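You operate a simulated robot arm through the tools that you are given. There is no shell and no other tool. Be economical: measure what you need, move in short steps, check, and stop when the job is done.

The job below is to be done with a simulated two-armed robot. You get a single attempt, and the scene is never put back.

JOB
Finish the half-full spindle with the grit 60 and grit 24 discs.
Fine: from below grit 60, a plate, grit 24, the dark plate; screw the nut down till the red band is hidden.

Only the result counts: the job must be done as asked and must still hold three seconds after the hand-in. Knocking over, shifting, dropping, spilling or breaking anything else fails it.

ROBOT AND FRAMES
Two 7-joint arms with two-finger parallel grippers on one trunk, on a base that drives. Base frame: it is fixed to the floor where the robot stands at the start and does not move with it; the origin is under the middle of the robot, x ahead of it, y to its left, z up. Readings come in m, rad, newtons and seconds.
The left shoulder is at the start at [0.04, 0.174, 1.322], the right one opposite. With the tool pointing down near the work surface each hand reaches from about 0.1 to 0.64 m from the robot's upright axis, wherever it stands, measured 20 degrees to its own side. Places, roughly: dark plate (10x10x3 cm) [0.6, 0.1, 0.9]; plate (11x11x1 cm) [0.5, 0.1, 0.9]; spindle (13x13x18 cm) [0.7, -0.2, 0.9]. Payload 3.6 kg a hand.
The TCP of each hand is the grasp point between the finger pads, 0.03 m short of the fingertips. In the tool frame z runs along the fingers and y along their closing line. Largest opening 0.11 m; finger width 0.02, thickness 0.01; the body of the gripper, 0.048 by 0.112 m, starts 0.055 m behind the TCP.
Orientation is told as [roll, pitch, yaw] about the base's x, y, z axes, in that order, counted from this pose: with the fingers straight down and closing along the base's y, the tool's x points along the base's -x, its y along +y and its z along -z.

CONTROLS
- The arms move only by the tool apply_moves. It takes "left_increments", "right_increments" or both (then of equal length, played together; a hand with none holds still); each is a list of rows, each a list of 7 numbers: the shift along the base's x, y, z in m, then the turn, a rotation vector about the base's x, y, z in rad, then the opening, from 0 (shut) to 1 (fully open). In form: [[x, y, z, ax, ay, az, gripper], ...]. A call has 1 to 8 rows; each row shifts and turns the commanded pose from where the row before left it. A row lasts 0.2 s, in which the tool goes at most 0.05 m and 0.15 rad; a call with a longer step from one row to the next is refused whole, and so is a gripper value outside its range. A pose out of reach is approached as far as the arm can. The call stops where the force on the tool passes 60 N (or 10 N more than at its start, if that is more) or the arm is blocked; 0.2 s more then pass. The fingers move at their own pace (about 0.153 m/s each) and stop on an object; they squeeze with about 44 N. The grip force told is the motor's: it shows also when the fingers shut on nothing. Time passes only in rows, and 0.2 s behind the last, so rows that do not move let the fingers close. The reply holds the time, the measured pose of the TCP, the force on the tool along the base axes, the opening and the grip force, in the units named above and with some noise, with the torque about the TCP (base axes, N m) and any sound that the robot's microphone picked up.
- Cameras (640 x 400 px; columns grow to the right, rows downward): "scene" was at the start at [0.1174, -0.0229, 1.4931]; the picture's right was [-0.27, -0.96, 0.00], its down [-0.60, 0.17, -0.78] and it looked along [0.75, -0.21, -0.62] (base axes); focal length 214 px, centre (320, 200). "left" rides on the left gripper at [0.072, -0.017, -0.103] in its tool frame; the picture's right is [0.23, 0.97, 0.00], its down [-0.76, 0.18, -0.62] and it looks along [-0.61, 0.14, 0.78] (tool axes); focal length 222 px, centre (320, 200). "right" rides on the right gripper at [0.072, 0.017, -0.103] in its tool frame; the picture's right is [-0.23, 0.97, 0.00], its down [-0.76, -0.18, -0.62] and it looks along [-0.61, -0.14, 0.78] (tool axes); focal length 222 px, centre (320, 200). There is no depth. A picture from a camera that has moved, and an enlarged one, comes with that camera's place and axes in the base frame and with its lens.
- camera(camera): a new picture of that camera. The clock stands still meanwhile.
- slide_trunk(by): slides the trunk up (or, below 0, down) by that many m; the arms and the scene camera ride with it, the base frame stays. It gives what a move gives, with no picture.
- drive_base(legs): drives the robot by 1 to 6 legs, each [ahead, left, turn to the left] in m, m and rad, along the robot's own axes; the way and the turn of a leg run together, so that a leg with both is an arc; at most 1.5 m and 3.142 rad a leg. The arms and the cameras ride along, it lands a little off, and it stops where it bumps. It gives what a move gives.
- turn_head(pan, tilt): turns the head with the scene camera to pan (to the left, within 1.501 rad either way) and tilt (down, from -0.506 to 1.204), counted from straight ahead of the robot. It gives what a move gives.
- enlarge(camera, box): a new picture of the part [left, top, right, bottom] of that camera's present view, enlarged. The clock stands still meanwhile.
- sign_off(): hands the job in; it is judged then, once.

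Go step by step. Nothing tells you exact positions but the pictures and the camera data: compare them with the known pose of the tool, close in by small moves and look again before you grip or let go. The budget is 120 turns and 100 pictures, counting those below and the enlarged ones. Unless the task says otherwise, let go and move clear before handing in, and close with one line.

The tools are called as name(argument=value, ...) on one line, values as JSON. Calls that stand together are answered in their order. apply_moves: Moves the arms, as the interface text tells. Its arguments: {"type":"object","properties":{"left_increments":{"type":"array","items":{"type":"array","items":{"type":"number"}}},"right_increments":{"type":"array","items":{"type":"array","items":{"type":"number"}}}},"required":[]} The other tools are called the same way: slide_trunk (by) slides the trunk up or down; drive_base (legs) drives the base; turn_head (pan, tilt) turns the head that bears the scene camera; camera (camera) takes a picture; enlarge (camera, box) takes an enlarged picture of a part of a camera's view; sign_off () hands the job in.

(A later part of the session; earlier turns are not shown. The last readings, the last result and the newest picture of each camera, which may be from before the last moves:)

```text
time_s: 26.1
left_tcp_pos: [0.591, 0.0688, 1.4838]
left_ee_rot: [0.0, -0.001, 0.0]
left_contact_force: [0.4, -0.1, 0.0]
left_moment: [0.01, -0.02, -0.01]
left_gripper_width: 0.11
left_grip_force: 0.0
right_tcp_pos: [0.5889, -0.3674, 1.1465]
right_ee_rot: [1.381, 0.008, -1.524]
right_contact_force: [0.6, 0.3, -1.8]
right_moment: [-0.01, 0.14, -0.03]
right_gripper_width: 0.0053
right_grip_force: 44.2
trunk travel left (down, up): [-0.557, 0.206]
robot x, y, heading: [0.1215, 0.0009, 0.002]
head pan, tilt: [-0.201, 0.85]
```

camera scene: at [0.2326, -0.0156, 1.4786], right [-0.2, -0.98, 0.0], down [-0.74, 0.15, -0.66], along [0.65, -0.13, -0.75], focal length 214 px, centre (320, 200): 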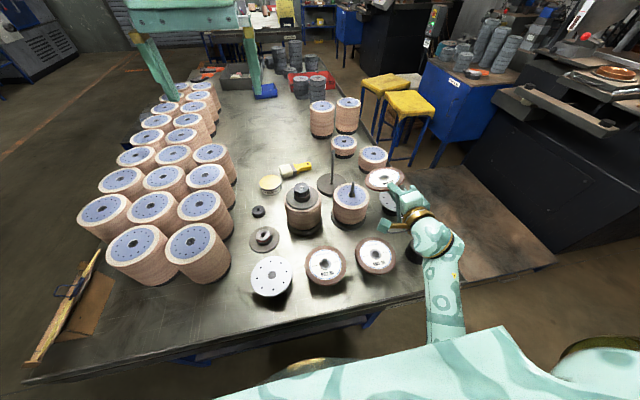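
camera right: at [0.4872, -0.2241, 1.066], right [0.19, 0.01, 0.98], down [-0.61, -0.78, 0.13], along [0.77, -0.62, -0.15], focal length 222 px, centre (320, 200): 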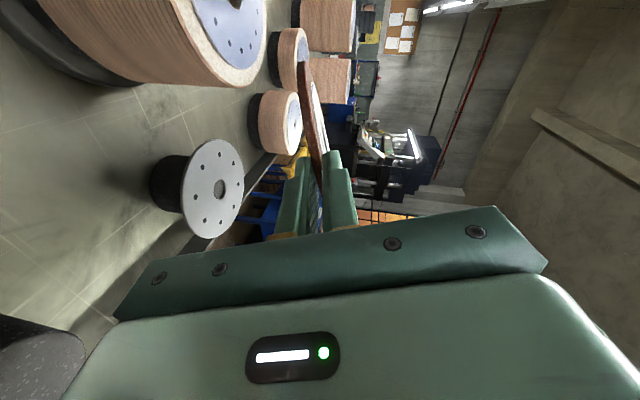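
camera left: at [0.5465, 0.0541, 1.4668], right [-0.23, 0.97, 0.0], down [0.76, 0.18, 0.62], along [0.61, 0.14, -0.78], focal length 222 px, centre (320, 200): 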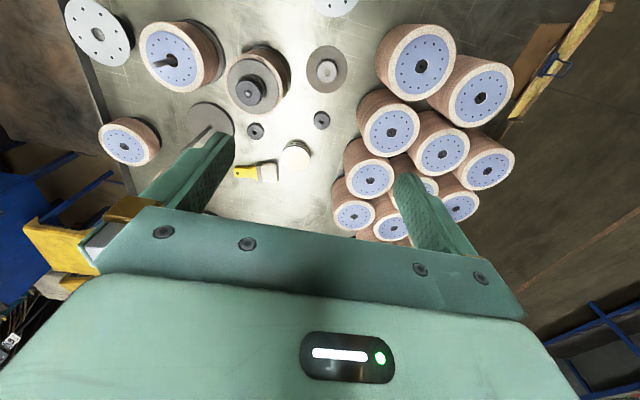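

The pose is good again. I'll shift the base left so the disc hangs above the spindle.

drive_base(legs=[[0.0, 0.155, 0]])

camera(camera="scene")

camera(camera="right")

```text
time_s: 27.5
left_tcp_pos: [0.5914, 0.2186, 1.4828]
left_ee_rot: [0.002, 0.0, -0.001]
left_contact_force: [0.2, 0.0, -0.3]
left_moment: [0.02, -0.01, 0.01]
left_gripper_width: 0.11
left_grip_force: 0.0
right_tcp_pos: [0.5896, -0.2174, 1.1468]
right_ee_rot: [1.381, 0.009, -1.526]
right_contact_force: [0.0, 0.1, -1.1]
right_moment: [0.03, 0.13, -0.01]
right_gripper_width: 0.0056
right_grip_force: 44.3
trunk travel left (down, up): [-0.557, 0.206]
robot x, y, heading: [0.1248, 0.1515, -0.001]
head pan, tilt: [-0.201, 0.85]
```

```text
65 pictures are left
camera scene: at [0.2142, 0.1349, 1.5993], right [-0.2, -0.98, 0.0], down [-0.74, 0.15, -0.66], along [0.65, -0.13, -0.75], focal length 214 px, centre (320, 200)
```

scene: 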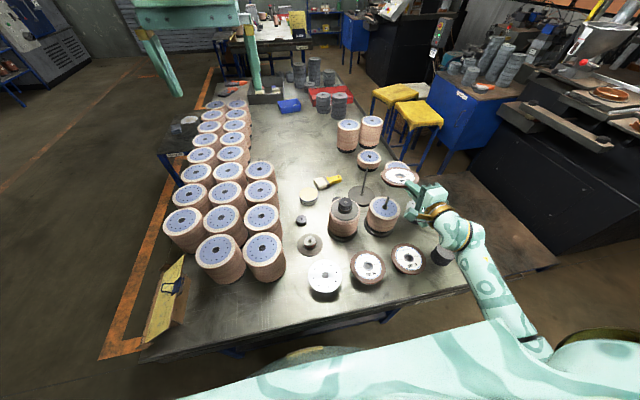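

```text
64 pictures are left
camera right: at [0.487, -0.1495, 1.1831], right [0.19, -0.23, 0.95], down [-0.61, -0.79, -0.06], along [0.77, -0.57, -0.29], focal length 222 px, centre (320, 200)
```

right: 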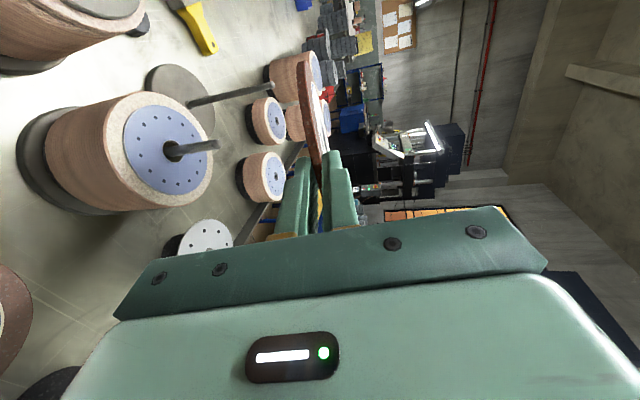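

I'll zoom on both views to measure the rod tip and the bore.

enlarge(camera="scene", box=[360, 140, 440, 240])

enlarge(camera="right", box=[100, 40, 360, 220])

```text
4.00 times, centred on (400, 190) of scene
camera zoom: at [0.2142, 0.1349, 1.5993], right [-0.2, -0.98, 0.0], down [-0.74, 0.15, -0.66], along [0.65, -0.13, -0.75], focal length 858 px, centre (0, 240)
```

zoom: 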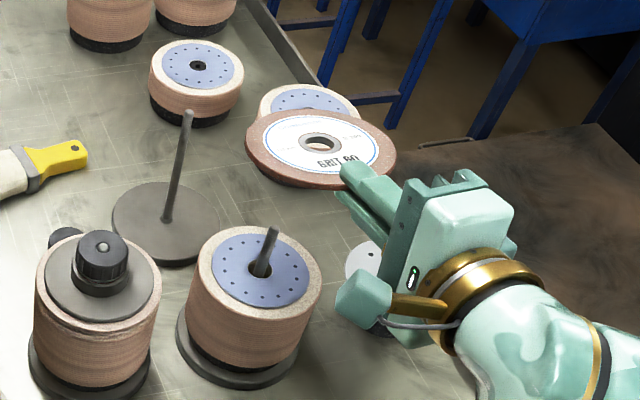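

```text
2.22 times, centred on (230, 130) of right
camera zoom: at [0.487, -0.1495, 1.1831], right [0.19, -0.23, 0.95], down [-0.61, -0.79, -0.06], along [0.77, -0.57, -0.29], focal length 494 px, centre (520, 356)
```

zoom: 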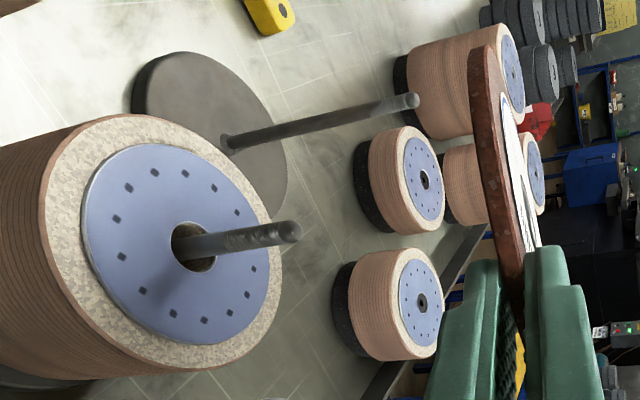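

The rod is at (0.670, -0.207) with its tip at z ≈ 1.028; the bore is about 11 mm short in x and 8 mm in y. I'll correct this and come down close above the tip.

apply_moves(right_increments=[[0.011, 0.0085, 0, 0, 0, 0, 0]])

slide_trunk(by=-0.085)

enlarge(camera="scene", box=[360, 140, 440, 240])

enlarge(camera="right", box=[200, 20, 440, 190])

```text
time_s: 27.9
left_tcp_pos: [0.5927, 0.2184, 1.4845]
left_ee_rot: [0.002, -0.001, -0.002]
left_contact_force: [-0.4, -0.4, -0.9]
left_moment: [0.05, 0.0, 0.04]
left_gripper_width: 0.1099
left_grip_force: 0.0
right_tcp_pos: [0.6016, -0.2108, 1.1468]
right_ee_rot: [1.38, 0.008, -1.526]
right_contact_force: [0.7, 0.5, -0.9]
right_moment: [-0.01, 0.12, 0.01]
right_gripper_width: 0.0056
right_grip_force: 43.4
trunk travel left (down, up): [-0.557, 0.206]
robot x, y, heading: [0.1218, 0.1519, -0.001]
head pan, tilt: [-0.201, 0.85]
```

```text
time_s: 29.1
left_tcp_pos: [0.5911, 0.2194, 1.3996]
left_ee_rot: [0.0, -0.002, -0.001]
left_contact_force: [0.2, 0.2, 0.5]
left_moment: [0.01, -0.03, 0.0]
left_gripper_width: 0.11
left_grip_force: 0.0
right_tcp_pos: [0.5987, -0.2095, 1.0621]
right_ee_rot: [1.383, 0.007, -1.524]
right_contact_force: [0.1, -0.2, -1.7]
right_moment: [-0.01, 0.08, 0.0]
right_gripper_width: 0.0055
right_grip_force: 43.4
trunk travel left (down, up): [-0.472, 0.291]
robot x, y, heading: [0.12, 0.1525, -0.001]
head pan, tilt: [-0.201, 0.85]
```

```text
4.00 times, centred on (400, 190) of scene
camera zoom: at [0.225, 0.1356, 1.514], right [-0.2, -0.98, 0.0], down [-0.74, 0.15, -0.66], along [0.65, -0.13, -0.75], focal length 858 px, centre (0, 240)
```

zoom: 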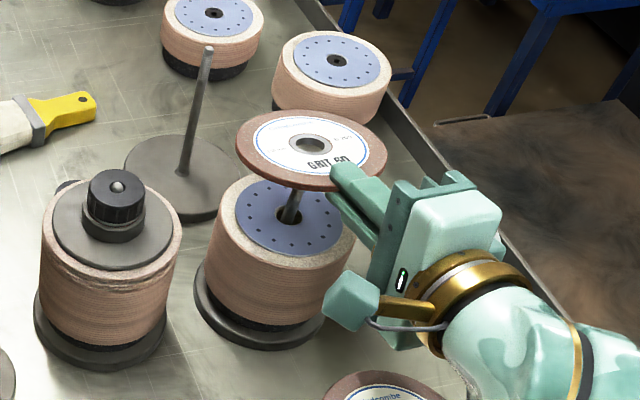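

```text
2.35 times, centred on (320, 105) of right
camera zoom: at [0.4976, -0.1405, 1.0985], right [0.19, -0.22, 0.96], down [-0.61, -0.79, -0.06], along [0.77, -0.57, -0.29], focal length 523 px, centre (320, 424)
```

zoom: 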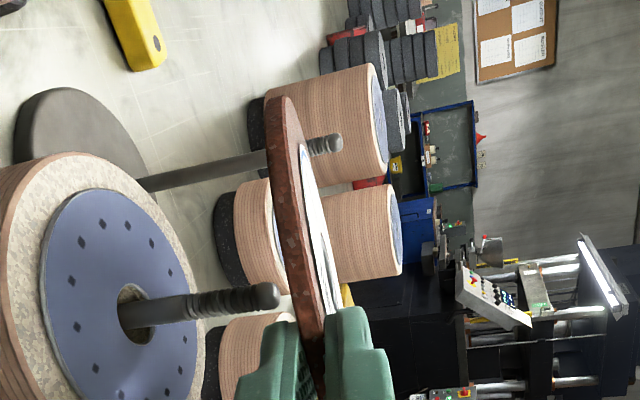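

The bore is within about 4 mm of the rod. I'll trim x and lower gently past the tip.

apply_moves(right_increments=[[0.004, -0.001, 0, 0, 0, 0, 0], [0, 0, -0.01, 0, 0, 0, 0], [0, 0, -0.01, 0, 0, 0, 0], [0, 0, -0.01, 0, 0, 0, 0], [0, 0, -0.005, 0, 0, 0, 0]])

enlarge(camera="scene", box=[360, 140, 440, 240])

```text
time_s: 30.3
left_tcp_pos: [0.5881, 0.2203, 1.3995]
left_ee_rot: [-0.002, -0.001, -0.004]
left_contact_force: [-0.6, 0.5, 0.1]
left_moment: [0.01, -0.03, 0.0]
left_gripper_width: 0.11
left_grip_force: 0.0
right_tcp_pos: [0.6025, -0.2093, 1.0294]
right_ee_rot: [1.386, 0.007, -1.526]
right_contact_force: [-9.5, -2.2, 19.6]
right_moment: [0.07, -1.17, -0.14]
right_gripper_width: 0.0128
right_grip_force: 44.0
trunk travel left (down, up): [-0.472, 0.291]
robot x, y, heading: [0.1233, 0.1476, 0.001]
head pan, tilt: [-0.201, 0.85]
```

```text
4.00 times, centred on (400, 190) of scene
camera zoom: at [0.2213, 0.1367, 1.5143], right [-0.2, -0.98, 0.0], down [-0.73, 0.15, -0.66], along [0.65, -0.13, -0.75], focal length 858 px, centre (0, 240)
```

zoom: 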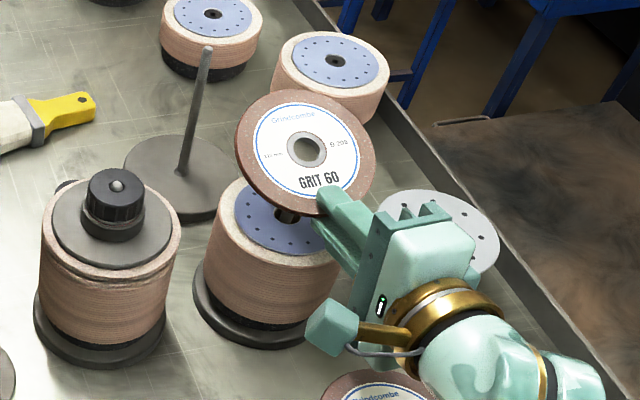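

The tip missed the bore and tipped the disc in the grip. I'll raise again and re-measure.

apply_moves(right_increments=[[0, 0, 0.02, 0, 0, 0, 0], [0, 0, 0.02, 0, 0, 0, 0], [0, 0, 0, 0, 0, 0, 0]])

enlarge(camera="scene", box=[360, 140, 440, 240])

enlarge(camera="right", box=[200, 20, 440, 190])

```text
time_s: 31.1
left_tcp_pos: [0.5919, 0.2196, 1.3984]
left_ee_rot: [0.0, 0.0, -0.002]
left_contact_force: [0.1, 0.9, -0.4]
left_moment: [0.04, -0.01, 0.01]
left_gripper_width: 0.1101
left_grip_force: 0.1
right_tcp_pos: [0.6033, -0.21, 1.0663]
right_ee_rot: [1.378, 0.007, -1.528]
right_contact_force: [-0.1, -0.2, -1.4]
right_moment: [0.05, 0.12, 0.02]
right_gripper_width: 0.0053
right_grip_force: 44.0
trunk travel left (down, up): [-0.472, 0.291]
robot x, y, heading: [0.1247, 0.1511, -0.002]
head pan, tilt: [-0.201, 0.85]
```

```text
4.00 times, centred on (400, 190) of scene
camera zoom: at [0.2253, 0.1357, 1.5138], right [-0.2, -0.98, 0.0], down [-0.74, 0.15, -0.66], along [0.65, -0.13, -0.75], focal length 858 px, centre (0, 240)
```

zoom: 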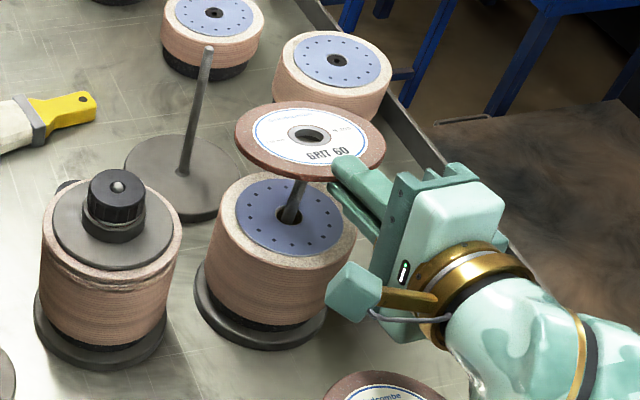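

```text
2.35 times, centred on (320, 105) of right
camera zoom: at [0.5008, -0.142, 1.1027], right [0.2, -0.23, 0.95], down [-0.61, -0.79, -0.06], along [0.77, -0.57, -0.29], focal length 523 px, centre (320, 424)
```

zoom: 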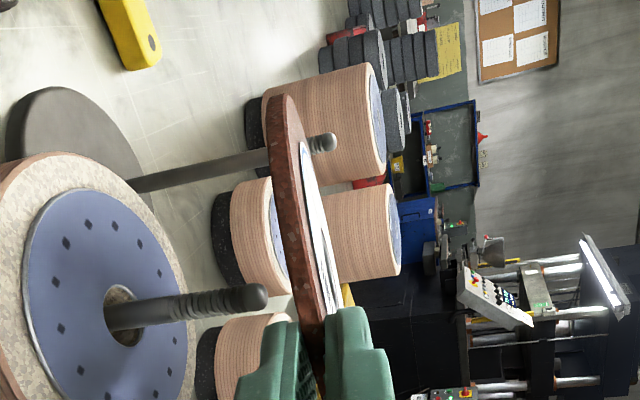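

I'll zoom more tightly to locate the bore against the rod.

enlarge(camera="scene", box=[385, 155, 415, 200])

```text
8.89 times, centred on (400, 178) of scene
camera zoom: at [0.2253, 0.1357, 1.5138], right [-0.2, -0.98, 0.0], down [-0.74, 0.15, -0.66], along [0.65, -0.13, -0.75], focal length 1906 px, centre (-391, 400)
```

zoom: 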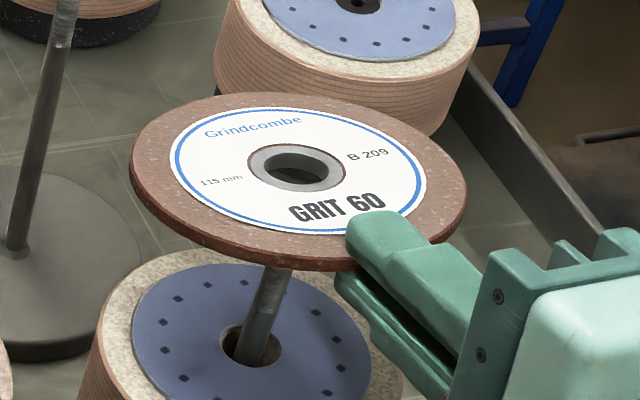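

The bore lies about 6 mm too far in +x and 2 mm in +y. I'll correct and lower in small steps.

apply_moves(right_increments=[[-0.0065, -0.002, 0, 0, 0, 0, 0], [0, 0, -0.01, 0, 0, 0, 0], [0, 0, -0.008, 0, 0, 0, 0], [0, 0, -0.006, 0, 0, 0, 0]])

enlarge(camera="scene", box=[385, 155, 415, 200])

```text
time_s: 32.1
left_tcp_pos: [0.5901, 0.22, 1.3982]
left_ee_rot: [0.0, -0.002, -0.003]
left_contact_force: [1.1, -0.2, 0.0]
left_moment: [0.02, 0.01, -0.01]
left_gripper_width: 0.11
left_grip_force: 0.0
right_tcp_pos: [0.595, -0.2113, 1.0446]
right_ee_rot: [1.381, 0.008, -1.525]
right_contact_force: [-10.0, 2.8, 4.5]
right_moment: [0.05, -0.12, 0.2]
right_gripper_width: 0.0054
right_grip_force: 43.6
trunk travel left (down, up): [-0.472, 0.291]
robot x, y, heading: [0.122, 0.1497, -0.005]
head pan, tilt: [-0.201, 0.85]
```

```text
8.89 times, centred on (400, 178) of scene
camera zoom: at [0.2233, 0.1364, 1.5141], right [-0.2, -0.98, 0.0], down [-0.74, 0.15, -0.66], along [0.65, -0.13, -0.75], focal length 1906 px, centre (-391, 400)
```

zoom: 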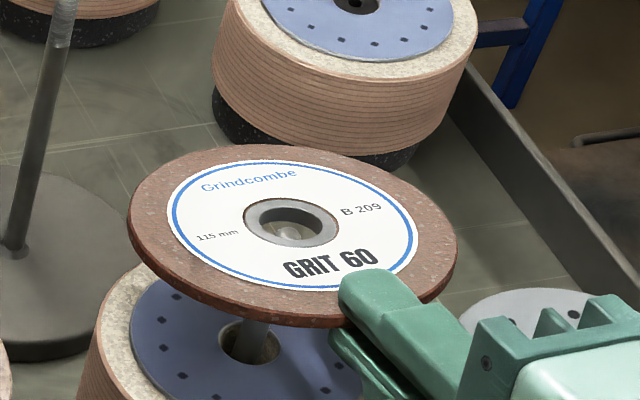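

The rod tip is now in the bore, pressing lightly on its near wall. I'll shift 4 mm back and lower further.

apply_moves(right_increments=[[-0.004, 0.001, 0, 0, 0, 0, 0], [0, 0, -0.008, 0, 0, 0, 0], [0, 0, -0.008, 0, 0, 0, 0]])

enlarge(camera="scene", box=[385, 155, 415, 200])

```text
time_s: 32.9
left_tcp_pos: [0.5934, 0.22, 1.3974]
left_ee_rot: [-0.001, 0.0, -0.003]
left_contact_force: [0.5, 0.2, 0.9]
left_moment: [0.0, 0.01, 0.0]
left_gripper_width: 0.1097
left_grip_force: 0.0
right_tcp_pos: [0.5946, -0.21, 1.0262]
right_ee_rot: [1.38, 0.007, -1.524]
right_contact_force: [0.8, 0.0, -2.1]
right_moment: [-0.01, 0.11, 0.0]
right_gripper_width: 0.0056
right_grip_force: 44.5
trunk travel left (down, up): [-0.472, 0.291]
robot x, y, heading: [0.1246, 0.1484, 0.0]
head pan, tilt: [-0.201, 0.85]
```

```text
8.89 times, centred on (400, 178) of scene
camera zoom: at [0.2259, 0.1354, 1.5138], right [-0.2, -0.98, 0.0], down [-0.74, 0.15, -0.66], along [0.65, -0.13, -0.75], focal length 1906 px, centre (-391, 400)
```

zoom: 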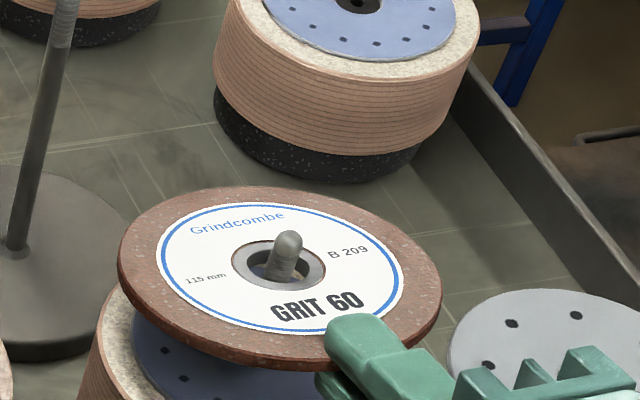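

The rod is through the bore. I'll lower until the far edge nears the stack, then open a little.

apply_moves(right_increments=[[0, 0, -0.007, 0, 0, 0, 0], [0, 0, -0.007, 0, 0, 0, 0], [0, 0, -0.005, 0, 0, 0, 0], [0, 0, 0, 0, 0, 0, 0]])

enlarge(camera="right", box=[200, 20, 440, 190])

```text
time_s: 33.9
left_tcp_pos: [0.591, 0.2189, 1.3994]
left_ee_rot: [-0.001, 0.0, -0.002]
left_contact_force: [0.1, -0.6, -0.4]
left_moment: [-0.04, -0.02, 0.01]
left_gripper_width: 0.1098
left_grip_force: 0.1
right_tcp_pos: [0.5929, -0.2113, 1.0071]
right_ee_rot: [1.383, 0.007, -1.525]
right_contact_force: [0.5, -0.5, -1.5]
right_moment: [0.03, 0.09, 0.02]
right_gripper_width: 0.0057
right_grip_force: 43.9
trunk travel left (down, up): [-0.472, 0.291]
robot x, y, heading: [0.1216, 0.1501, 0.0]
head pan, tilt: [-0.201, 0.85]
```

```text
2.35 times, centred on (320, 105) of right
camera zoom: at [0.4906, -0.1422, 1.0441], right [0.19, -0.23, 0.95], down [-0.61, -0.79, -0.06], along [0.77, -0.57, -0.29], focal length 523 px, centre (320, 424)
```

zoom: 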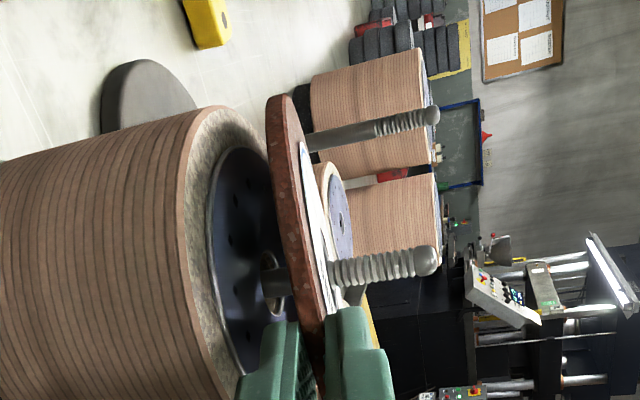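

It's close above the stack. I'll lower a few millimetres more, open slightly, and look.

apply_moves(right_increments=[[0, 0, -0.004, 0, 0, 0, 0], [0, 0, 0, 0, 0, 0, 0.08], [0, 0, 0, 0, 0, 0, 0.14], [0, 0, 0, 0, 0, 0, 0.14]])

enlarge(camera="right", box=[200, 20, 440, 190])

```text
time_s: 34.9
left_tcp_pos: [0.5926, 0.2197, 1.3983]
left_ee_rot: [0.0, 0.0, -0.002]
left_contact_force: [1.0, -0.4, 0.6]
left_moment: [-0.02, 0.0, 0.02]
left_gripper_width: 0.11
left_grip_force: 0.0
right_tcp_pos: [0.5921, -0.2108, 1.0039]
right_ee_rot: [1.382, 0.007, -1.524]
right_contact_force: [-0.3, 0.5, -1.0]
right_moment: [-0.01, 0.03, -0.01]
right_gripper_width: 0.0156
right_grip_force: 0.1
trunk travel left (down, up): [-0.472, 0.291]
robot x, y, heading: [0.1238, 0.1457, -0.003]
head pan, tilt: [-0.201, 0.85]
```

```text
2.35 times, centred on (320, 105) of right
camera zoom: at [0.4906, -0.1423, 1.0398], right [0.19, -0.23, 0.95], down [-0.61, -0.79, -0.06], along [0.77, -0.57, -0.29], focal length 523 px, centre (320, 424)
```

zoom: 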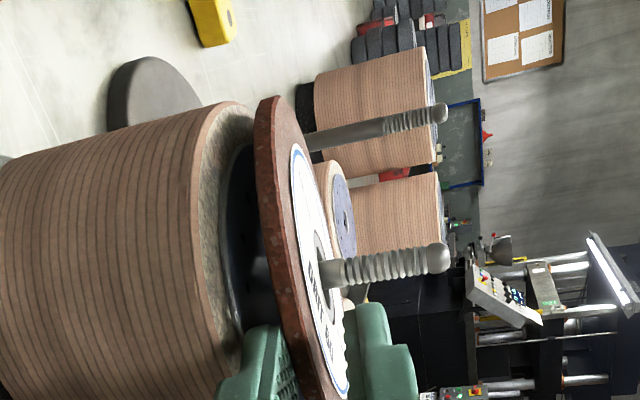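

The disc rests loosely on the lower finger with the rod through it. I'll withdraw along the tool axis.

apply_moves(right_increments=[[-0.015, 0, 0.001, 0, 0, 0, 0.14], [-0.02, 0, 0.003, 0, 0, 0, 0.14], [-0.025, 0, 0.005, 0, 0, 0, 0.14], [-0.02, 0, 0.02, 0, 0, 0, 0.14]])

enlarge(camera="scene", box=[340, 140, 460, 240])

camera(camera="right")

```text
time_s: 35.9
left_tcp_pos: [0.5912, 0.2215, 1.3986]
left_ee_rot: [0.0, -0.001, -0.002]
left_contact_force: [1.0, 1.4, -0.1]
left_moment: [-0.02, 0.0, 0.02]
left_gripper_width: 0.1099
left_grip_force: 0.0
right_tcp_pos: [0.5144, -0.2095, 1.0339]
right_ee_rot: [1.382, 0.007, -1.525]
right_contact_force: [0.3, -0.6, 0.7]
right_moment: [0.02, -0.03, 0.02]
right_gripper_width: 0.0156
right_grip_force: 0.1
trunk travel left (down, up): [-0.472, 0.291]
robot x, y, heading: [0.1232, 0.1491, 0.001]
head pan, tilt: [-0.201, 0.85]
```

```text
4.00 times, centred on (400, 190) of scene
camera zoom: at [0.2245, 0.1361, 1.514], right [-0.2, -0.98, 0.0], down [-0.74, 0.15, -0.66], along [0.65, -0.13, -0.75], focal length 858 px, centre (0, 240)
```

zoom: 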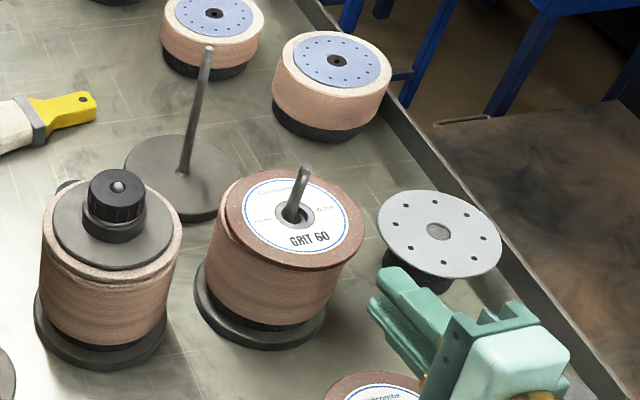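

```text
50 pictures are left
camera right: at [0.4118, -0.1416, 1.0704], right [0.19, -0.23, 0.96], down [-0.61, -0.79, -0.06], along [0.77, -0.57, -0.29], focal length 222 px, centre (320, 200)
```

right: 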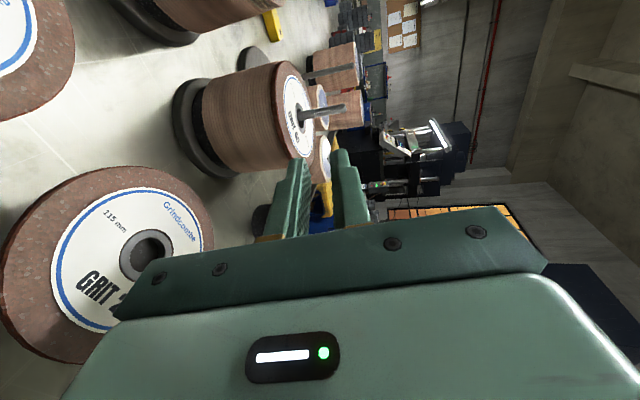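

Grit 60 is seated flat on the stack. Next I'll fetch the plate at the front left, using the same kind of pinch: drive back, then left.

drive_base(legs=[[-0.175, 0, 0], [0, 0.285, 0]])

apply_moves(right_increments=[[0, 0, -0.01, 0, 0.08, -0.046, 0.36], [0, 0, -0.02, 0, 0.08, 0, 0.36]])

camera(camera="right")

camera(camera="scene")

```text
time_s: 39.0
left_tcp_pos: [0.4212, 0.5073, 1.3978]
left_ee_rot: [0.0, 0.0, -0.002]
left_contact_force: [1.0, 0.9, 0.4]
left_moment: [-0.02, 0.0, 0.04]
left_gripper_width: 0.11
left_grip_force: 0.1
right_tcp_pos: [0.3442, 0.0781, 1.0338]
right_ee_rot: [1.382, 0.008, -1.524]
right_contact_force: [-1.0, -0.4, -0.4]
right_moment: [0.01, 0.01, 0.0]
right_gripper_width: 0.0154
right_grip_force: 0.0
trunk travel left (down, up): [-0.472, 0.291]
robot x, y, heading: [-0.0524, 0.4393, -0.004]
head pan, tilt: [-0.201, 0.85]
```

```text
time_s: 39.5
left_tcp_pos: [0.4204, 0.5068, 1.398]
left_ee_rot: [0.0, 0.0, -0.003]
left_contact_force: [-0.4, -0.5, -0.2]
left_moment: [-0.01, -0.02, -0.02]
left_gripper_width: 0.1099
left_grip_force: 0.0
right_tcp_pos: [0.3435, 0.0772, 1.0029]
right_ee_rot: [1.223, 0.01, -1.574]
right_contact_force: [0.5, 0.3, 0.0]
right_moment: [-0.02, -0.03, -0.01]
right_gripper_width: 0.0396
right_grip_force: 0.1
trunk travel left (down, up): [-0.472, 0.291]
robot x, y, heading: [-0.0494, 0.4383, -0.003]
head pan, tilt: [-0.201, 0.85]
```

```text
49 pictures are left
camera right: at [0.2521, 0.1495, 1.0555], right [0.33, -0.24, 0.91], down [-0.65, -0.76, 0.04], along [0.68, -0.61, -0.41], focal length 222 px, centre (320, 200)
```

right: 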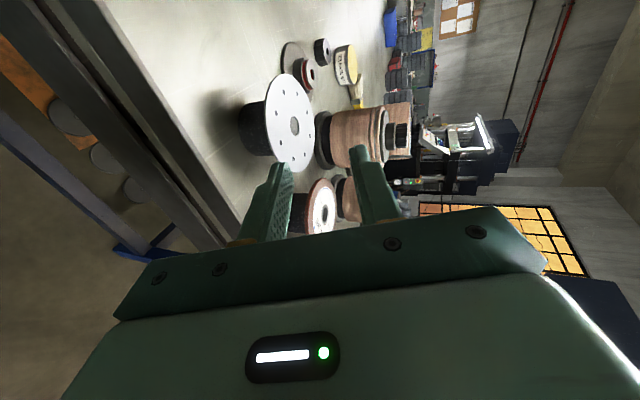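

```text
48 pictures are left
camera scene: at [0.0547, 0.4232, 1.5139], right [-0.2, -0.98, 0.0], down [-0.74, 0.15, -0.66], along [0.65, -0.13, -0.75], focal length 214 px, centre (320, 200)
```

scene: 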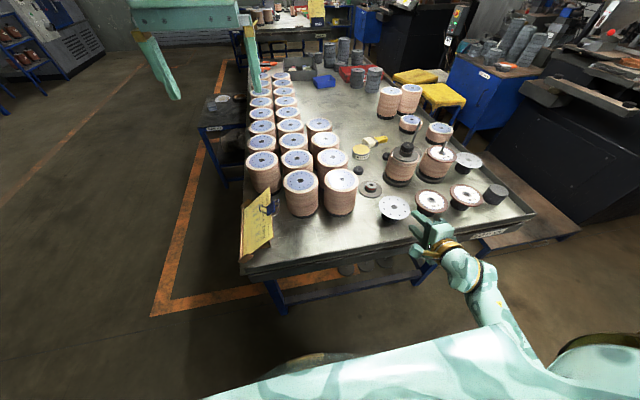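

The plate centre is at (0.485, 0.059) with its top at z ≈ 0.911. I'll tilt a little more, align and slide the pads around its rim.

apply_moves(right_increments=[[0.01, -0.009, -0.03, 0, 0.1, 0, 0.36], [0.015, -0.009, -0.03, 0, 0, 0, 0.36], [0.015, 0, -0.026, 0, 0, 0, 0.36], [0.018, 0, 0, 0, 0, 0, 0.36], [0.017, 0, 0, 0, 0, 0, 0.36]])

enlarge(camera="right", box=[190, 60, 430, 220])

```text
time_s: 40.8
left_tcp_pos: [0.4219, 0.5075, 1.3983]
left_ee_rot: [0.0, 0.0, -0.001]
left_contact_force: [-0.3, 1.0, 0.4]
left_moment: [0.01, 0.02, -0.01]
left_gripper_width: 0.1099
left_grip_force: 0.0
right_tcp_pos: [0.4193, 0.0601, 0.9161]
right_ee_rot: [1.121, 0.008, -1.575]
right_contact_force: [-0.1, 0.5, -0.2]
right_moment: [-0.03, -0.01, 0.01]
right_gripper_width: 0.0398
right_grip_force: 0.0
trunk travel left (down, up): [-0.472, 0.291]
robot x, y, heading: [-0.0463, 0.441, -0.001]
head pan, tilt: [-0.201, 0.85]
```

```text
2.50 times, centred on (310, 140) of right
camera zoom: at [0.3328, 0.1328, 0.977], right [0.42, -0.24, 0.88], down [-0.64, -0.76, 0.1], along [0.64, -0.6, -0.47], focal length 555 px, centre (345, 350)
```

zoom: 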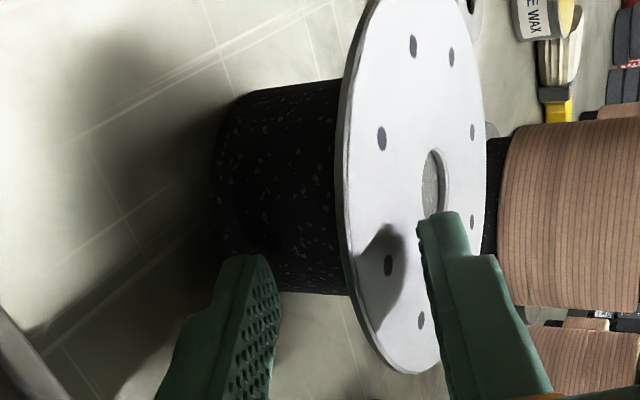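

The pads straddle the plate. Closing and lifting.

apply_moves(right_increments=[[0.001, 0, 0, 0, 0, 0, 0.2], [0, 0, 0, 0, 0, 0, 0.0], [0, 0, 0, 0, 0, 0, 0.0], [0, 0, 0.01, 0, 0, 0, 0], [0, 0, 0.02, 0, 0, 0, 0], [0, 0, 0.03, 0, 0, 0, 0], [0, 0, 0.02, 0, 0, 0, 0]])

enlarge(camera="scene", box=[340, 130, 500, 260])

```text
time_s: 42.4
left_tcp_pos: [0.4213, 0.5092, 1.3989]
left_ee_rot: [0.002, -0.001, -0.003]
left_contact_force: [0.4, -0.6, 0.2]
left_moment: [-0.02, 0.02, -0.05]
left_gripper_width: 0.11
left_grip_force: 0.0
right_tcp_pos: [0.4205, 0.0605, 0.9957]
right_ee_rot: [1.118, 0.006, -1.574]
right_contact_force: [0.1, 0.0, 0.5]
right_moment: [0.0, 0.05, 0.01]
right_gripper_width: 0.0026
right_grip_force: 41.6
trunk travel left (down, up): [-0.472, 0.291]
robot x, y, heading: [-0.0467, 0.4406, -0.005]
head pan, tilt: [-0.201, 0.85]
```

```text
3.08 times, centred on (420, 195) of scene
camera zoom: at [0.0546, 0.4241, 1.5138], right [-0.2, -0.98, 0.0], down [-0.74, 0.15, -0.66], along [0.65, -0.13, -0.75], focal length 660 px, centre (12, 215)
```

zoom: 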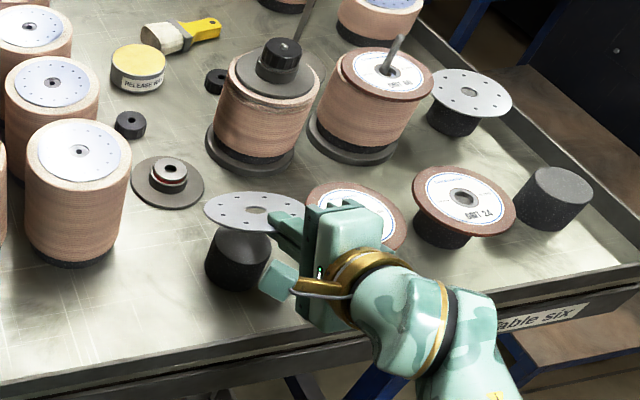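

The plate is held. I'll flatten the tilt, raise the trunk, then drive right and ahead to the spindle.

apply_moves(right_increments=[[0, 0, 0, 0, -0.13, 0, 0], [0, 0, 0, 0, -0.13, 0, 0]])

slide_trunk(by=0.085)

drive_base(legs=[[0, -0.2675, 0], [0.182, 0, 0]])

enlarge(camera="scene", box=[360, 150, 430, 230])

```text
time_s: 43.0
left_tcp_pos: [0.4209, 0.5064, 1.3984]
left_ee_rot: [0.001, 0.0, -0.002]
left_contact_force: [-0.7, 0.9, -0.1]
left_moment: [-0.01, 0.01, -0.02]
left_gripper_width: 0.11
left_grip_force: 0.0
right_tcp_pos: [0.4203, 0.0601, 0.9969]
right_ee_rot: [1.386, 0.008, -1.573]
right_contact_force: [-0.3, -0.1, -0.6]
right_moment: [-0.05, 0.02, 0.03]
right_gripper_width: 0.0024
right_grip_force: 42.2
trunk travel left (down, up): [-0.472, 0.291]
robot x, y, heading: [-0.046, 0.4414, -0.003]
head pan, tilt: [-0.201, 0.85]
```

```text
time_s: 44.2
left_tcp_pos: [0.4218, 0.5067, 1.4834]
left_ee_rot: [-0.001, 0.0, -0.002]
left_contact_force: [-0.7, -0.7, -0.2]
left_moment: [-0.03, 0.02, 0.01]
left_gripper_width: 0.1098
left_grip_force: 0.0
right_tcp_pos: [0.4192, 0.0585, 1.0816]
right_ee_rot: [1.38, 0.011, -1.571]
right_contact_force: [-1.1, -1.3, -0.9]
right_moment: [-0.02, 0.03, 0.02]
right_gripper_width: 0.002
right_grip_force: 42.1
trunk travel left (down, up): [-0.557, 0.206]
robot x, y, heading: [-0.0506, 0.4386, -0.004]
head pan, tilt: [-0.201, 0.85]
```

```text
time_s: 47.2
left_tcp_pos: [0.5998, 0.2341, 1.4831]
left_ee_rot: [-0.001, 0.0, -0.001]
left_contact_force: [-0.7, 0.0, 0.9]
left_moment: [-0.01, 0.01, 0.01]
left_gripper_width: 0.11
left_grip_force: 0.1
right_tcp_pos: [0.5995, -0.2129, 1.082]
right_ee_rot: [1.382, 0.009, -1.572]
right_contact_force: [-0.1, 0.5, -0.9]
right_moment: [-0.01, 0.04, -0.01]
right_gripper_width: 0.0021
right_grip_force: 43.0
trunk travel left (down, up): [-0.557, 0.206]
robot x, y, heading: [0.1257, 0.1705, -0.006]
head pan, tilt: [-0.201, 0.85]
```

```text
5.00 times, centred on (395, 190) of scene
camera zoom: at [0.2214, 0.1504, 1.5993], right [-0.2, -0.98, 0.0], down [-0.74, 0.15, -0.66], along [0.65, -0.13, -0.75], focal length 1072 px, centre (-55, 250)
```

zoom: 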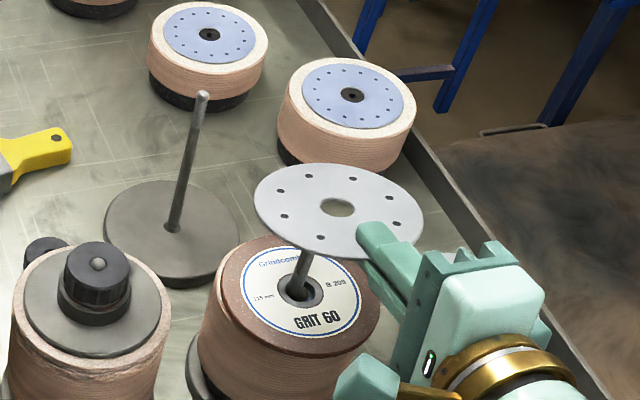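

By the same measure the plate's bore is about 9 mm short in x and 4 mm in y of the rod. I'll correct and come down to the tip.

apply_moves(right_increments=[[0.009, 0.004, 0, 0, 0, 0, 0], [0, 0, -0.012, 0, 0, 0, 0], [0, 0, -0.012, 0, 0, 0, 0], [0, 0, -0.012, 0, 0, 0, 0], [0, 0, -0.005, 0, 0, 0, 0]])

enlarge(camera="scene", box=[370, 165, 420, 215])

```text
time_s: 48.4
left_tcp_pos: [0.5992, 0.2337, 1.4843]
left_ee_rot: [0.0, -0.001, 0.002]
left_contact_force: [-0.5, 0.1, -0.8]
left_moment: [-0.03, 0.02, -0.01]
left_gripper_width: 0.11
left_grip_force: 0.0
right_tcp_pos: [0.6076, -0.2098, 1.0398]
right_ee_rot: [1.381, 0.012, -1.57]
right_contact_force: [-0.2, -1.1, -0.1]
right_moment: [-0.01, 0.05, 0.0]
right_gripper_width: 0.0024
right_grip_force: 41.9
trunk travel left (down, up): [-0.557, 0.206]
robot x, y, heading: [0.126, 0.1631, -0.004]
head pan, tilt: [-0.201, 0.85]
```

```text
8.00 times, centred on (395, 190) of scene
camera zoom: at [0.2215, 0.1504, 1.5993], right [-0.2, -0.98, 0.0], down [-0.74, 0.15, -0.66], along [0.65, -0.13, -0.75], focal length 1716 px, centre (-280, 280)
```

zoom: 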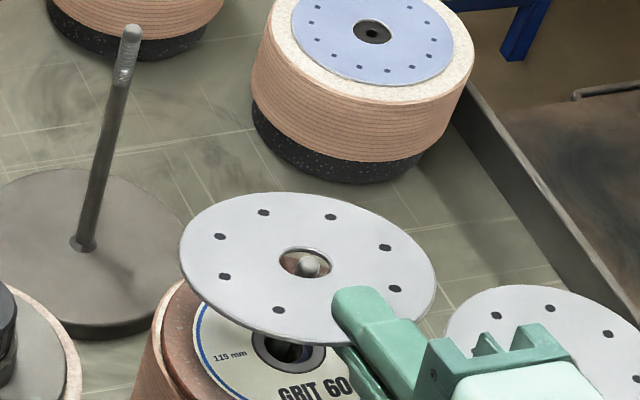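

The rod tip is centred in the plate's bore. I'll lower, open slightly and withdraw.

apply_moves(right_increments=[[-0.001, 0, -0.01, 0, 0, 0, 0], [0, 0, -0.01, 0, 0, 0, 0], [0, 0, -0.008, 0, 0, 0, 0], [0, 0, 0, 0, 0, 0, 0.06], [0, 0, 0, 0, 0, 0, 0.11], [0, 0, 0, 0, 0, 0, 0.11]])

enlarge(camera="scene", box=[370, 165, 420, 215])

```text
time_s: 49.8
left_tcp_pos: [0.5988, 0.2351, 1.4839]
left_ee_rot: [0.001, 0.001, 0.001]
left_contact_force: [-0.3, -0.4, -0.8]
left_moment: [-0.01, 0.0, 0.0]
left_gripper_width: 0.1101
left_grip_force: 0.1
right_tcp_pos: [0.607, -0.2088, 1.0119]
right_ee_rot: [1.384, 0.01, -1.57]
right_contact_force: [-0.5, -0.1, -0.8]
right_moment: [-0.06, 0.0, -0.01]
right_gripper_width: 0.0126
right_grip_force: 0.0
trunk travel left (down, up): [-0.557, 0.206]
robot x, y, heading: [0.1312, 0.1688, -0.0]
head pan, tilt: [-0.201, 0.85]
```

```text
8.00 times, centred on (395, 190) of scene
camera zoom: at [0.2211, 0.1505, 1.5993], right [-0.2, -0.98, 0.0], down [-0.74, 0.15, -0.66], along [0.65, -0.13, -0.75], focal length 1716 px, centre (-280, 280)
```

zoom: 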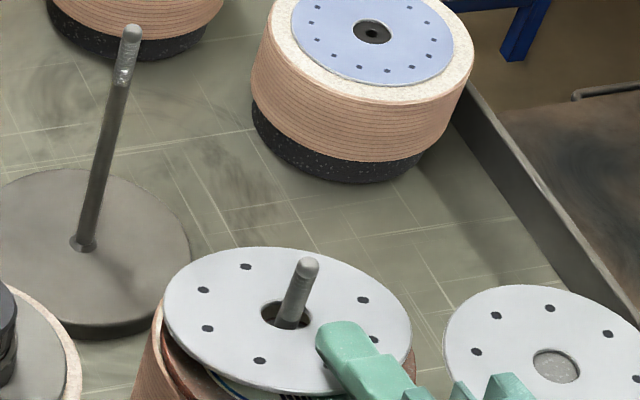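

Plate is on the rod. I'll withdraw and then drive back and toward grit 24, resetting the tilt.

apply_moves(right_increments=[[-0.015, 0, 0.001, 0, 0, 0, 0.11], [-0.02, 0, 0.003, 0, 0, 0, 0.11], [-0.025, 0, 0.005, 0, 0, 0, 0.11], [-0.02, 0, 0.02, 0, 0, 0, 0.11]])

drive_base(legs=[[-0.175, 0, 0], [0, -0.02, 0]])

slide_trunk(by=-0.06)

apply_moves(right_increments=[[0, 0, 0.01, 0, 0.08, 0, 0.36], [0, 0, 0, 0, 0.08, 0, 0.36], [0, 0, 0, 0, 0.1, 0, 0.36]])

camera(camera="scene")

camera(camera="right")

```text
time_s: 50.8
left_tcp_pos: [0.5976, 0.2357, 1.484]
left_ee_rot: [0.001, -0.003, -0.001]
left_contact_force: [-0.1, 0.2, 0.0]
left_moment: [0.0, 0.02, 0.05]
left_gripper_width: 0.1097
left_grip_force: 0.1
right_tcp_pos: [0.5252, -0.2061, 1.0425]
right_ee_rot: [1.382, 0.01, -1.572]
right_contact_force: [-0.7, 0.3, 0.2]
right_moment: [0.03, 0.02, 0.01]
right_gripper_width: 0.012
right_grip_force: 0.1
trunk travel left (down, up): [-0.557, 0.206]
robot x, y, heading: [0.1285, 0.1648, -0.003]
head pan, tilt: [-0.201, 0.85]
```

```text
time_s: 52.6
left_tcp_pos: [0.4261, 0.2217, 1.4829]
left_ee_rot: [-0.003, 0.0, 0.008]
left_contact_force: [-0.5, 0.1, -0.2]
left_moment: [-0.08, 0.04, 0.03]
left_gripper_width: 0.1101
left_grip_force: 0.1
right_tcp_pos: [0.3547, -0.2219, 1.0419]
right_ee_rot: [1.382, 0.009, -1.564]
right_contact_force: [0.3, 0.2, -0.5]
right_moment: [0.03, -0.01, -0.04]
right_gripper_width: 0.0123
right_grip_force: 0.0
trunk travel left (down, up): [-0.557, 0.206]
robot x, y, heading: [-0.0467, 0.1474, 0.005]
head pan, tilt: [-0.201, 0.85]
```

```text
time_s: 53.6
left_tcp_pos: [0.4238, 0.2189, 1.424]
left_ee_rot: [-0.002, -0.002, 0.007]
left_contact_force: [-0.3, 0.7, -0.1]
left_moment: [-0.02, 0.01, -0.01]
left_gripper_width: 0.11
left_grip_force: 0.1
right_tcp_pos: [0.3537, -0.2228, 0.9822]
right_ee_rot: [1.381, 0.009, -1.564]
right_contact_force: [-0.2, -0.5, 0.8]
right_moment: [-0.02, -0.01, -0.01]
right_gripper_width: 0.0122
right_grip_force: 0.0
trunk travel left (down, up): [-0.497, 0.266]
robot x, y, heading: [-0.0462, 0.1452, 0.006]
head pan, tilt: [-0.201, 0.85]
```

```text
time_s: 54.5
left_tcp_pos: [0.4247, 0.2178, 1.4241]
left_ee_rot: [0.0, -0.001, 0.008]
left_contact_force: [-0.1, -1.3, 0.0]
left_moment: [-0.02, -0.04, 0.0]
left_gripper_width: 0.1097
left_grip_force: 0.0
right_tcp_pos: [0.354, -0.2239, 0.9932]
right_ee_rot: [1.123, 0.011, -1.568]
right_contact_force: [-0.1, 0.3, -0.2]
right_moment: [-0.01, -0.04, 0.01]
right_gripper_width: 0.0396
right_grip_force: 0.1
trunk travel left (down, up): [-0.497, 0.266]
robot x, y, heading: [-0.0509, 0.1451, 0.006]
head pan, tilt: [-0.201, 0.85]
```

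```text
42 pictures are left
camera scene: at [0.0546, 0.1314, 1.539], right [-0.19, -0.98, 0.0], down [-0.74, 0.15, -0.66], along [0.65, -0.13, -0.75], focal length 214 px, centre (320, 200)
```

scene: 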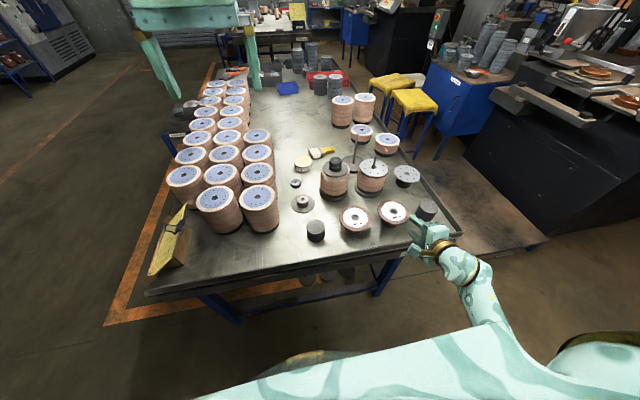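

```text
41 pictures are left
camera right: at [0.2668, -0.1521, 1.0536], right [0.43, -0.23, 0.87], down [-0.64, -0.77, 0.1], along [0.64, -0.6, -0.47], focal length 222 px, centre (320, 200)
```

right: 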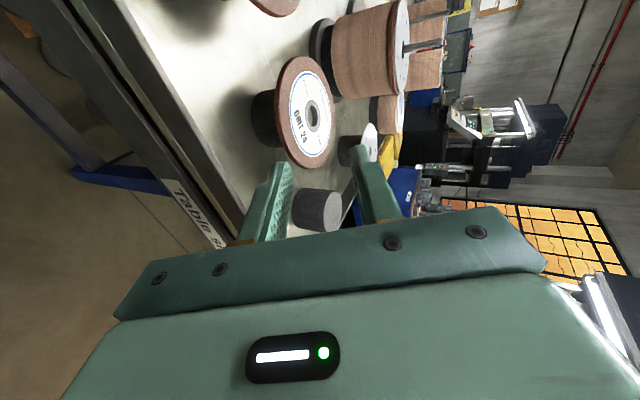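

Grit 24 measures about (0.488, -0.229) with its top near z 0.916. I'll slide the pads around its rim and look.

apply_moves(right_increments=[[0.01, -0.003, -0.025, 0, 0, 0, 0.36], [0.01, -0.002, -0.025, 0, 0, 0, 0.36], [0.01, 0, -0.02, 0, 0, 0, 0.36], [0.018, 0, 0, 0, 0, 0, 0.36], [0.018, 0, 0, 0, 0, 0, 0.36]])

enlarge(camera="right", box=[190, 60, 430, 220])

```text
time_s: 55.6
left_tcp_pos: [0.4264, 0.2184, 1.422]
left_ee_rot: [0.0, -0.001, 0.007]
left_contact_force: [0.0, 0.0, 0.0]
left_moment: [0.0, 0.0, 0.0]
left_gripper_width: 0.1098
left_grip_force: 0.1
right_tcp_pos: [0.4218, -0.2293, 0.9206]
right_ee_rot: [1.122, 0.012, -1.565]
right_contact_force: [-0.5, -0.1, 0.5]
right_moment: [0.0, -0.02, 0.03]
right_gripper_width: 0.0396
right_grip_force: 0.1
trunk travel left (down, up): [-0.497, 0.266]
robot x, y, heading: [-0.0455, 0.1487, 0.007]
head pan, tilt: [-0.201, 0.85]
```

```text
2.50 times, centred on (310, 140) of right
camera zoom: at [0.3337, -0.157, 0.9826], right [0.42, -0.24, 0.87], down [-0.64, -0.77, 0.1], along [0.65, -0.6, -0.47], focal length 555 px, centre (345, 350)
```

zoom: 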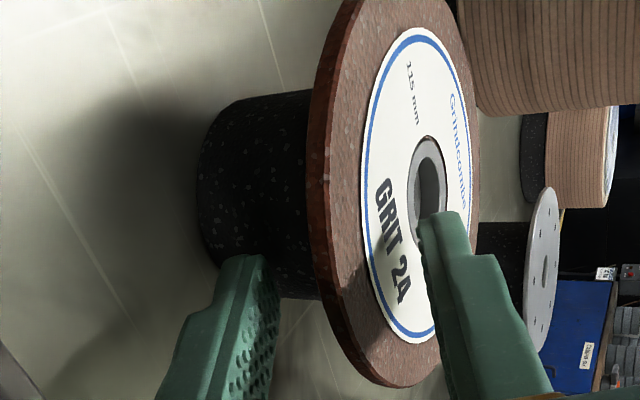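

It matches the plate's geometry. Closing and lifting.

apply_moves(right_increments=[[0.001, 0, 0.001, 0, 0, 0, 0.2], [0, 0, 0, 0, 0, 0, 0.0], [0, 0, 0, 0, 0, 0, 0.0], [0, 0, 0.01, 0, 0, 0, 0], [0, 0, 0.02, 0, 0, 0, 0], [0, 0, 0.03, 0, 0, 0, 0], [0, 0, 0.01, 0, -0.13, 0, 0], [0, 0, 0, 0, -0.13, 0, 0]])

slide_trunk(by=0.085)

enlarge(camera="scene", box=[330, 120, 490, 250])

```text
time_s: 57.5
left_tcp_pos: [0.4237, 0.2185, 1.4226]
left_ee_rot: [0.002, 0.001, 0.008]
left_contact_force: [-0.3, 0.1, 0.6]
left_moment: [0.02, 0.01, 0.0]
left_gripper_width: 0.11
left_grip_force: 0.1
right_tcp_pos: [0.4212, -0.2284, 0.9931]
right_ee_rot: [1.383, 0.011, -1.565]
right_contact_force: [-0.7, -0.5, -1.7]
right_moment: [-0.01, 0.08, 0.01]
right_gripper_width: 0.0056
right_grip_force: 44.2
trunk travel left (down, up): [-0.497, 0.266]
robot x, y, heading: [-0.0439, 0.1503, 0.006]
head pan, tilt: [-0.201, 0.85]
```

```text
time_s: 58.7
left_tcp_pos: [0.4248, 0.2183, 1.5086]
left_ee_rot: [0.0, -0.001, 0.008]
left_contact_force: [-0.8, -0.5, 0.1]
left_moment: [-0.03, 0.0, -0.01]
left_gripper_width: 0.1101
left_grip_force: 0.0
right_tcp_pos: [0.4223, -0.2288, 1.077]
right_ee_rot: [1.381, 0.012, -1.565]
right_contact_force: [0.7, 0.3, -1.5]
right_moment: [-0.01, 0.06, -0.03]
right_gripper_width: 0.0058
right_grip_force: 44.2
trunk travel left (down, up): [-0.582, 0.181]
robot x, y, heading: [-0.0436, 0.1471, 0.005]
head pan, tilt: [-0.201, 0.85]
```

```text
3.08 times, centred on (410, 185) of scene
camera zoom: at [0.0459, 0.1313, 1.6243], right [-0.19, -0.98, 0.0], down [-0.74, 0.15, -0.66], along [0.65, -0.13, -0.75], focal length 660 px, centre (43, 246)
```

zoom: 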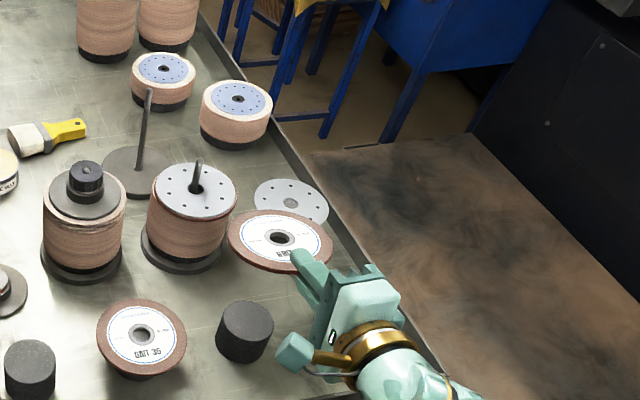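

Grit 24 is held and the plate lies flat on the stack. I'll drive ahead to the spindle.

drive_base(legs=[[0.178, 0.02, -0.006]])

enlarge(camera="scene", box=[360, 150, 430, 230])

```text
time_s: 60.2
left_tcp_pos: [0.6035, 0.2362, 1.5088]
left_ee_rot: [0.001, -0.004, -0.002]
left_contact_force: [0.0, 0.2, 0.1]
left_moment: [0.02, 0.02, 0.05]
left_gripper_width: 0.1102
left_grip_force: 0.0
right_tcp_pos: [0.5944, -0.2108, 1.0785]
right_ee_rot: [1.382, 0.01, -1.571]
right_contact_force: [-1.4, -0.3, -1.3]
right_moment: [0.01, 0.07, 0.02]
right_gripper_width: 0.0057
right_grip_force: 43.6
trunk travel left (down, up): [-0.582, 0.181]
robot x, y, heading: [0.1328, 0.1687, 0.0]
head pan, tilt: [-0.201, 0.85]
```

```text
5.00 times, centred on (395, 190) of scene
camera zoom: at [0.2235, 0.1517, 1.6244], right [-0.2, -0.98, 0.0], down [-0.74, 0.15, -0.66], along [0.65, -0.13, -0.75], focal length 1072 px, centre (-55, 250)
```

zoom: 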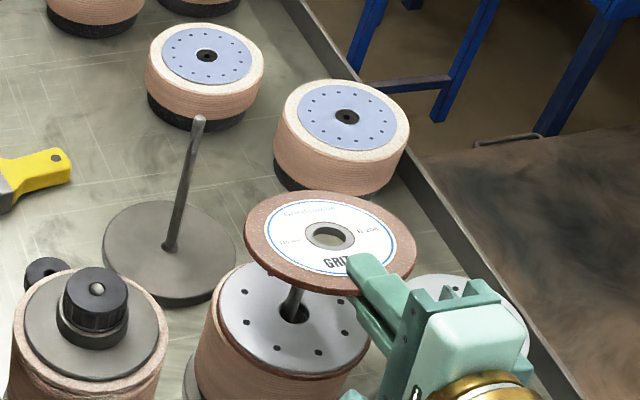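

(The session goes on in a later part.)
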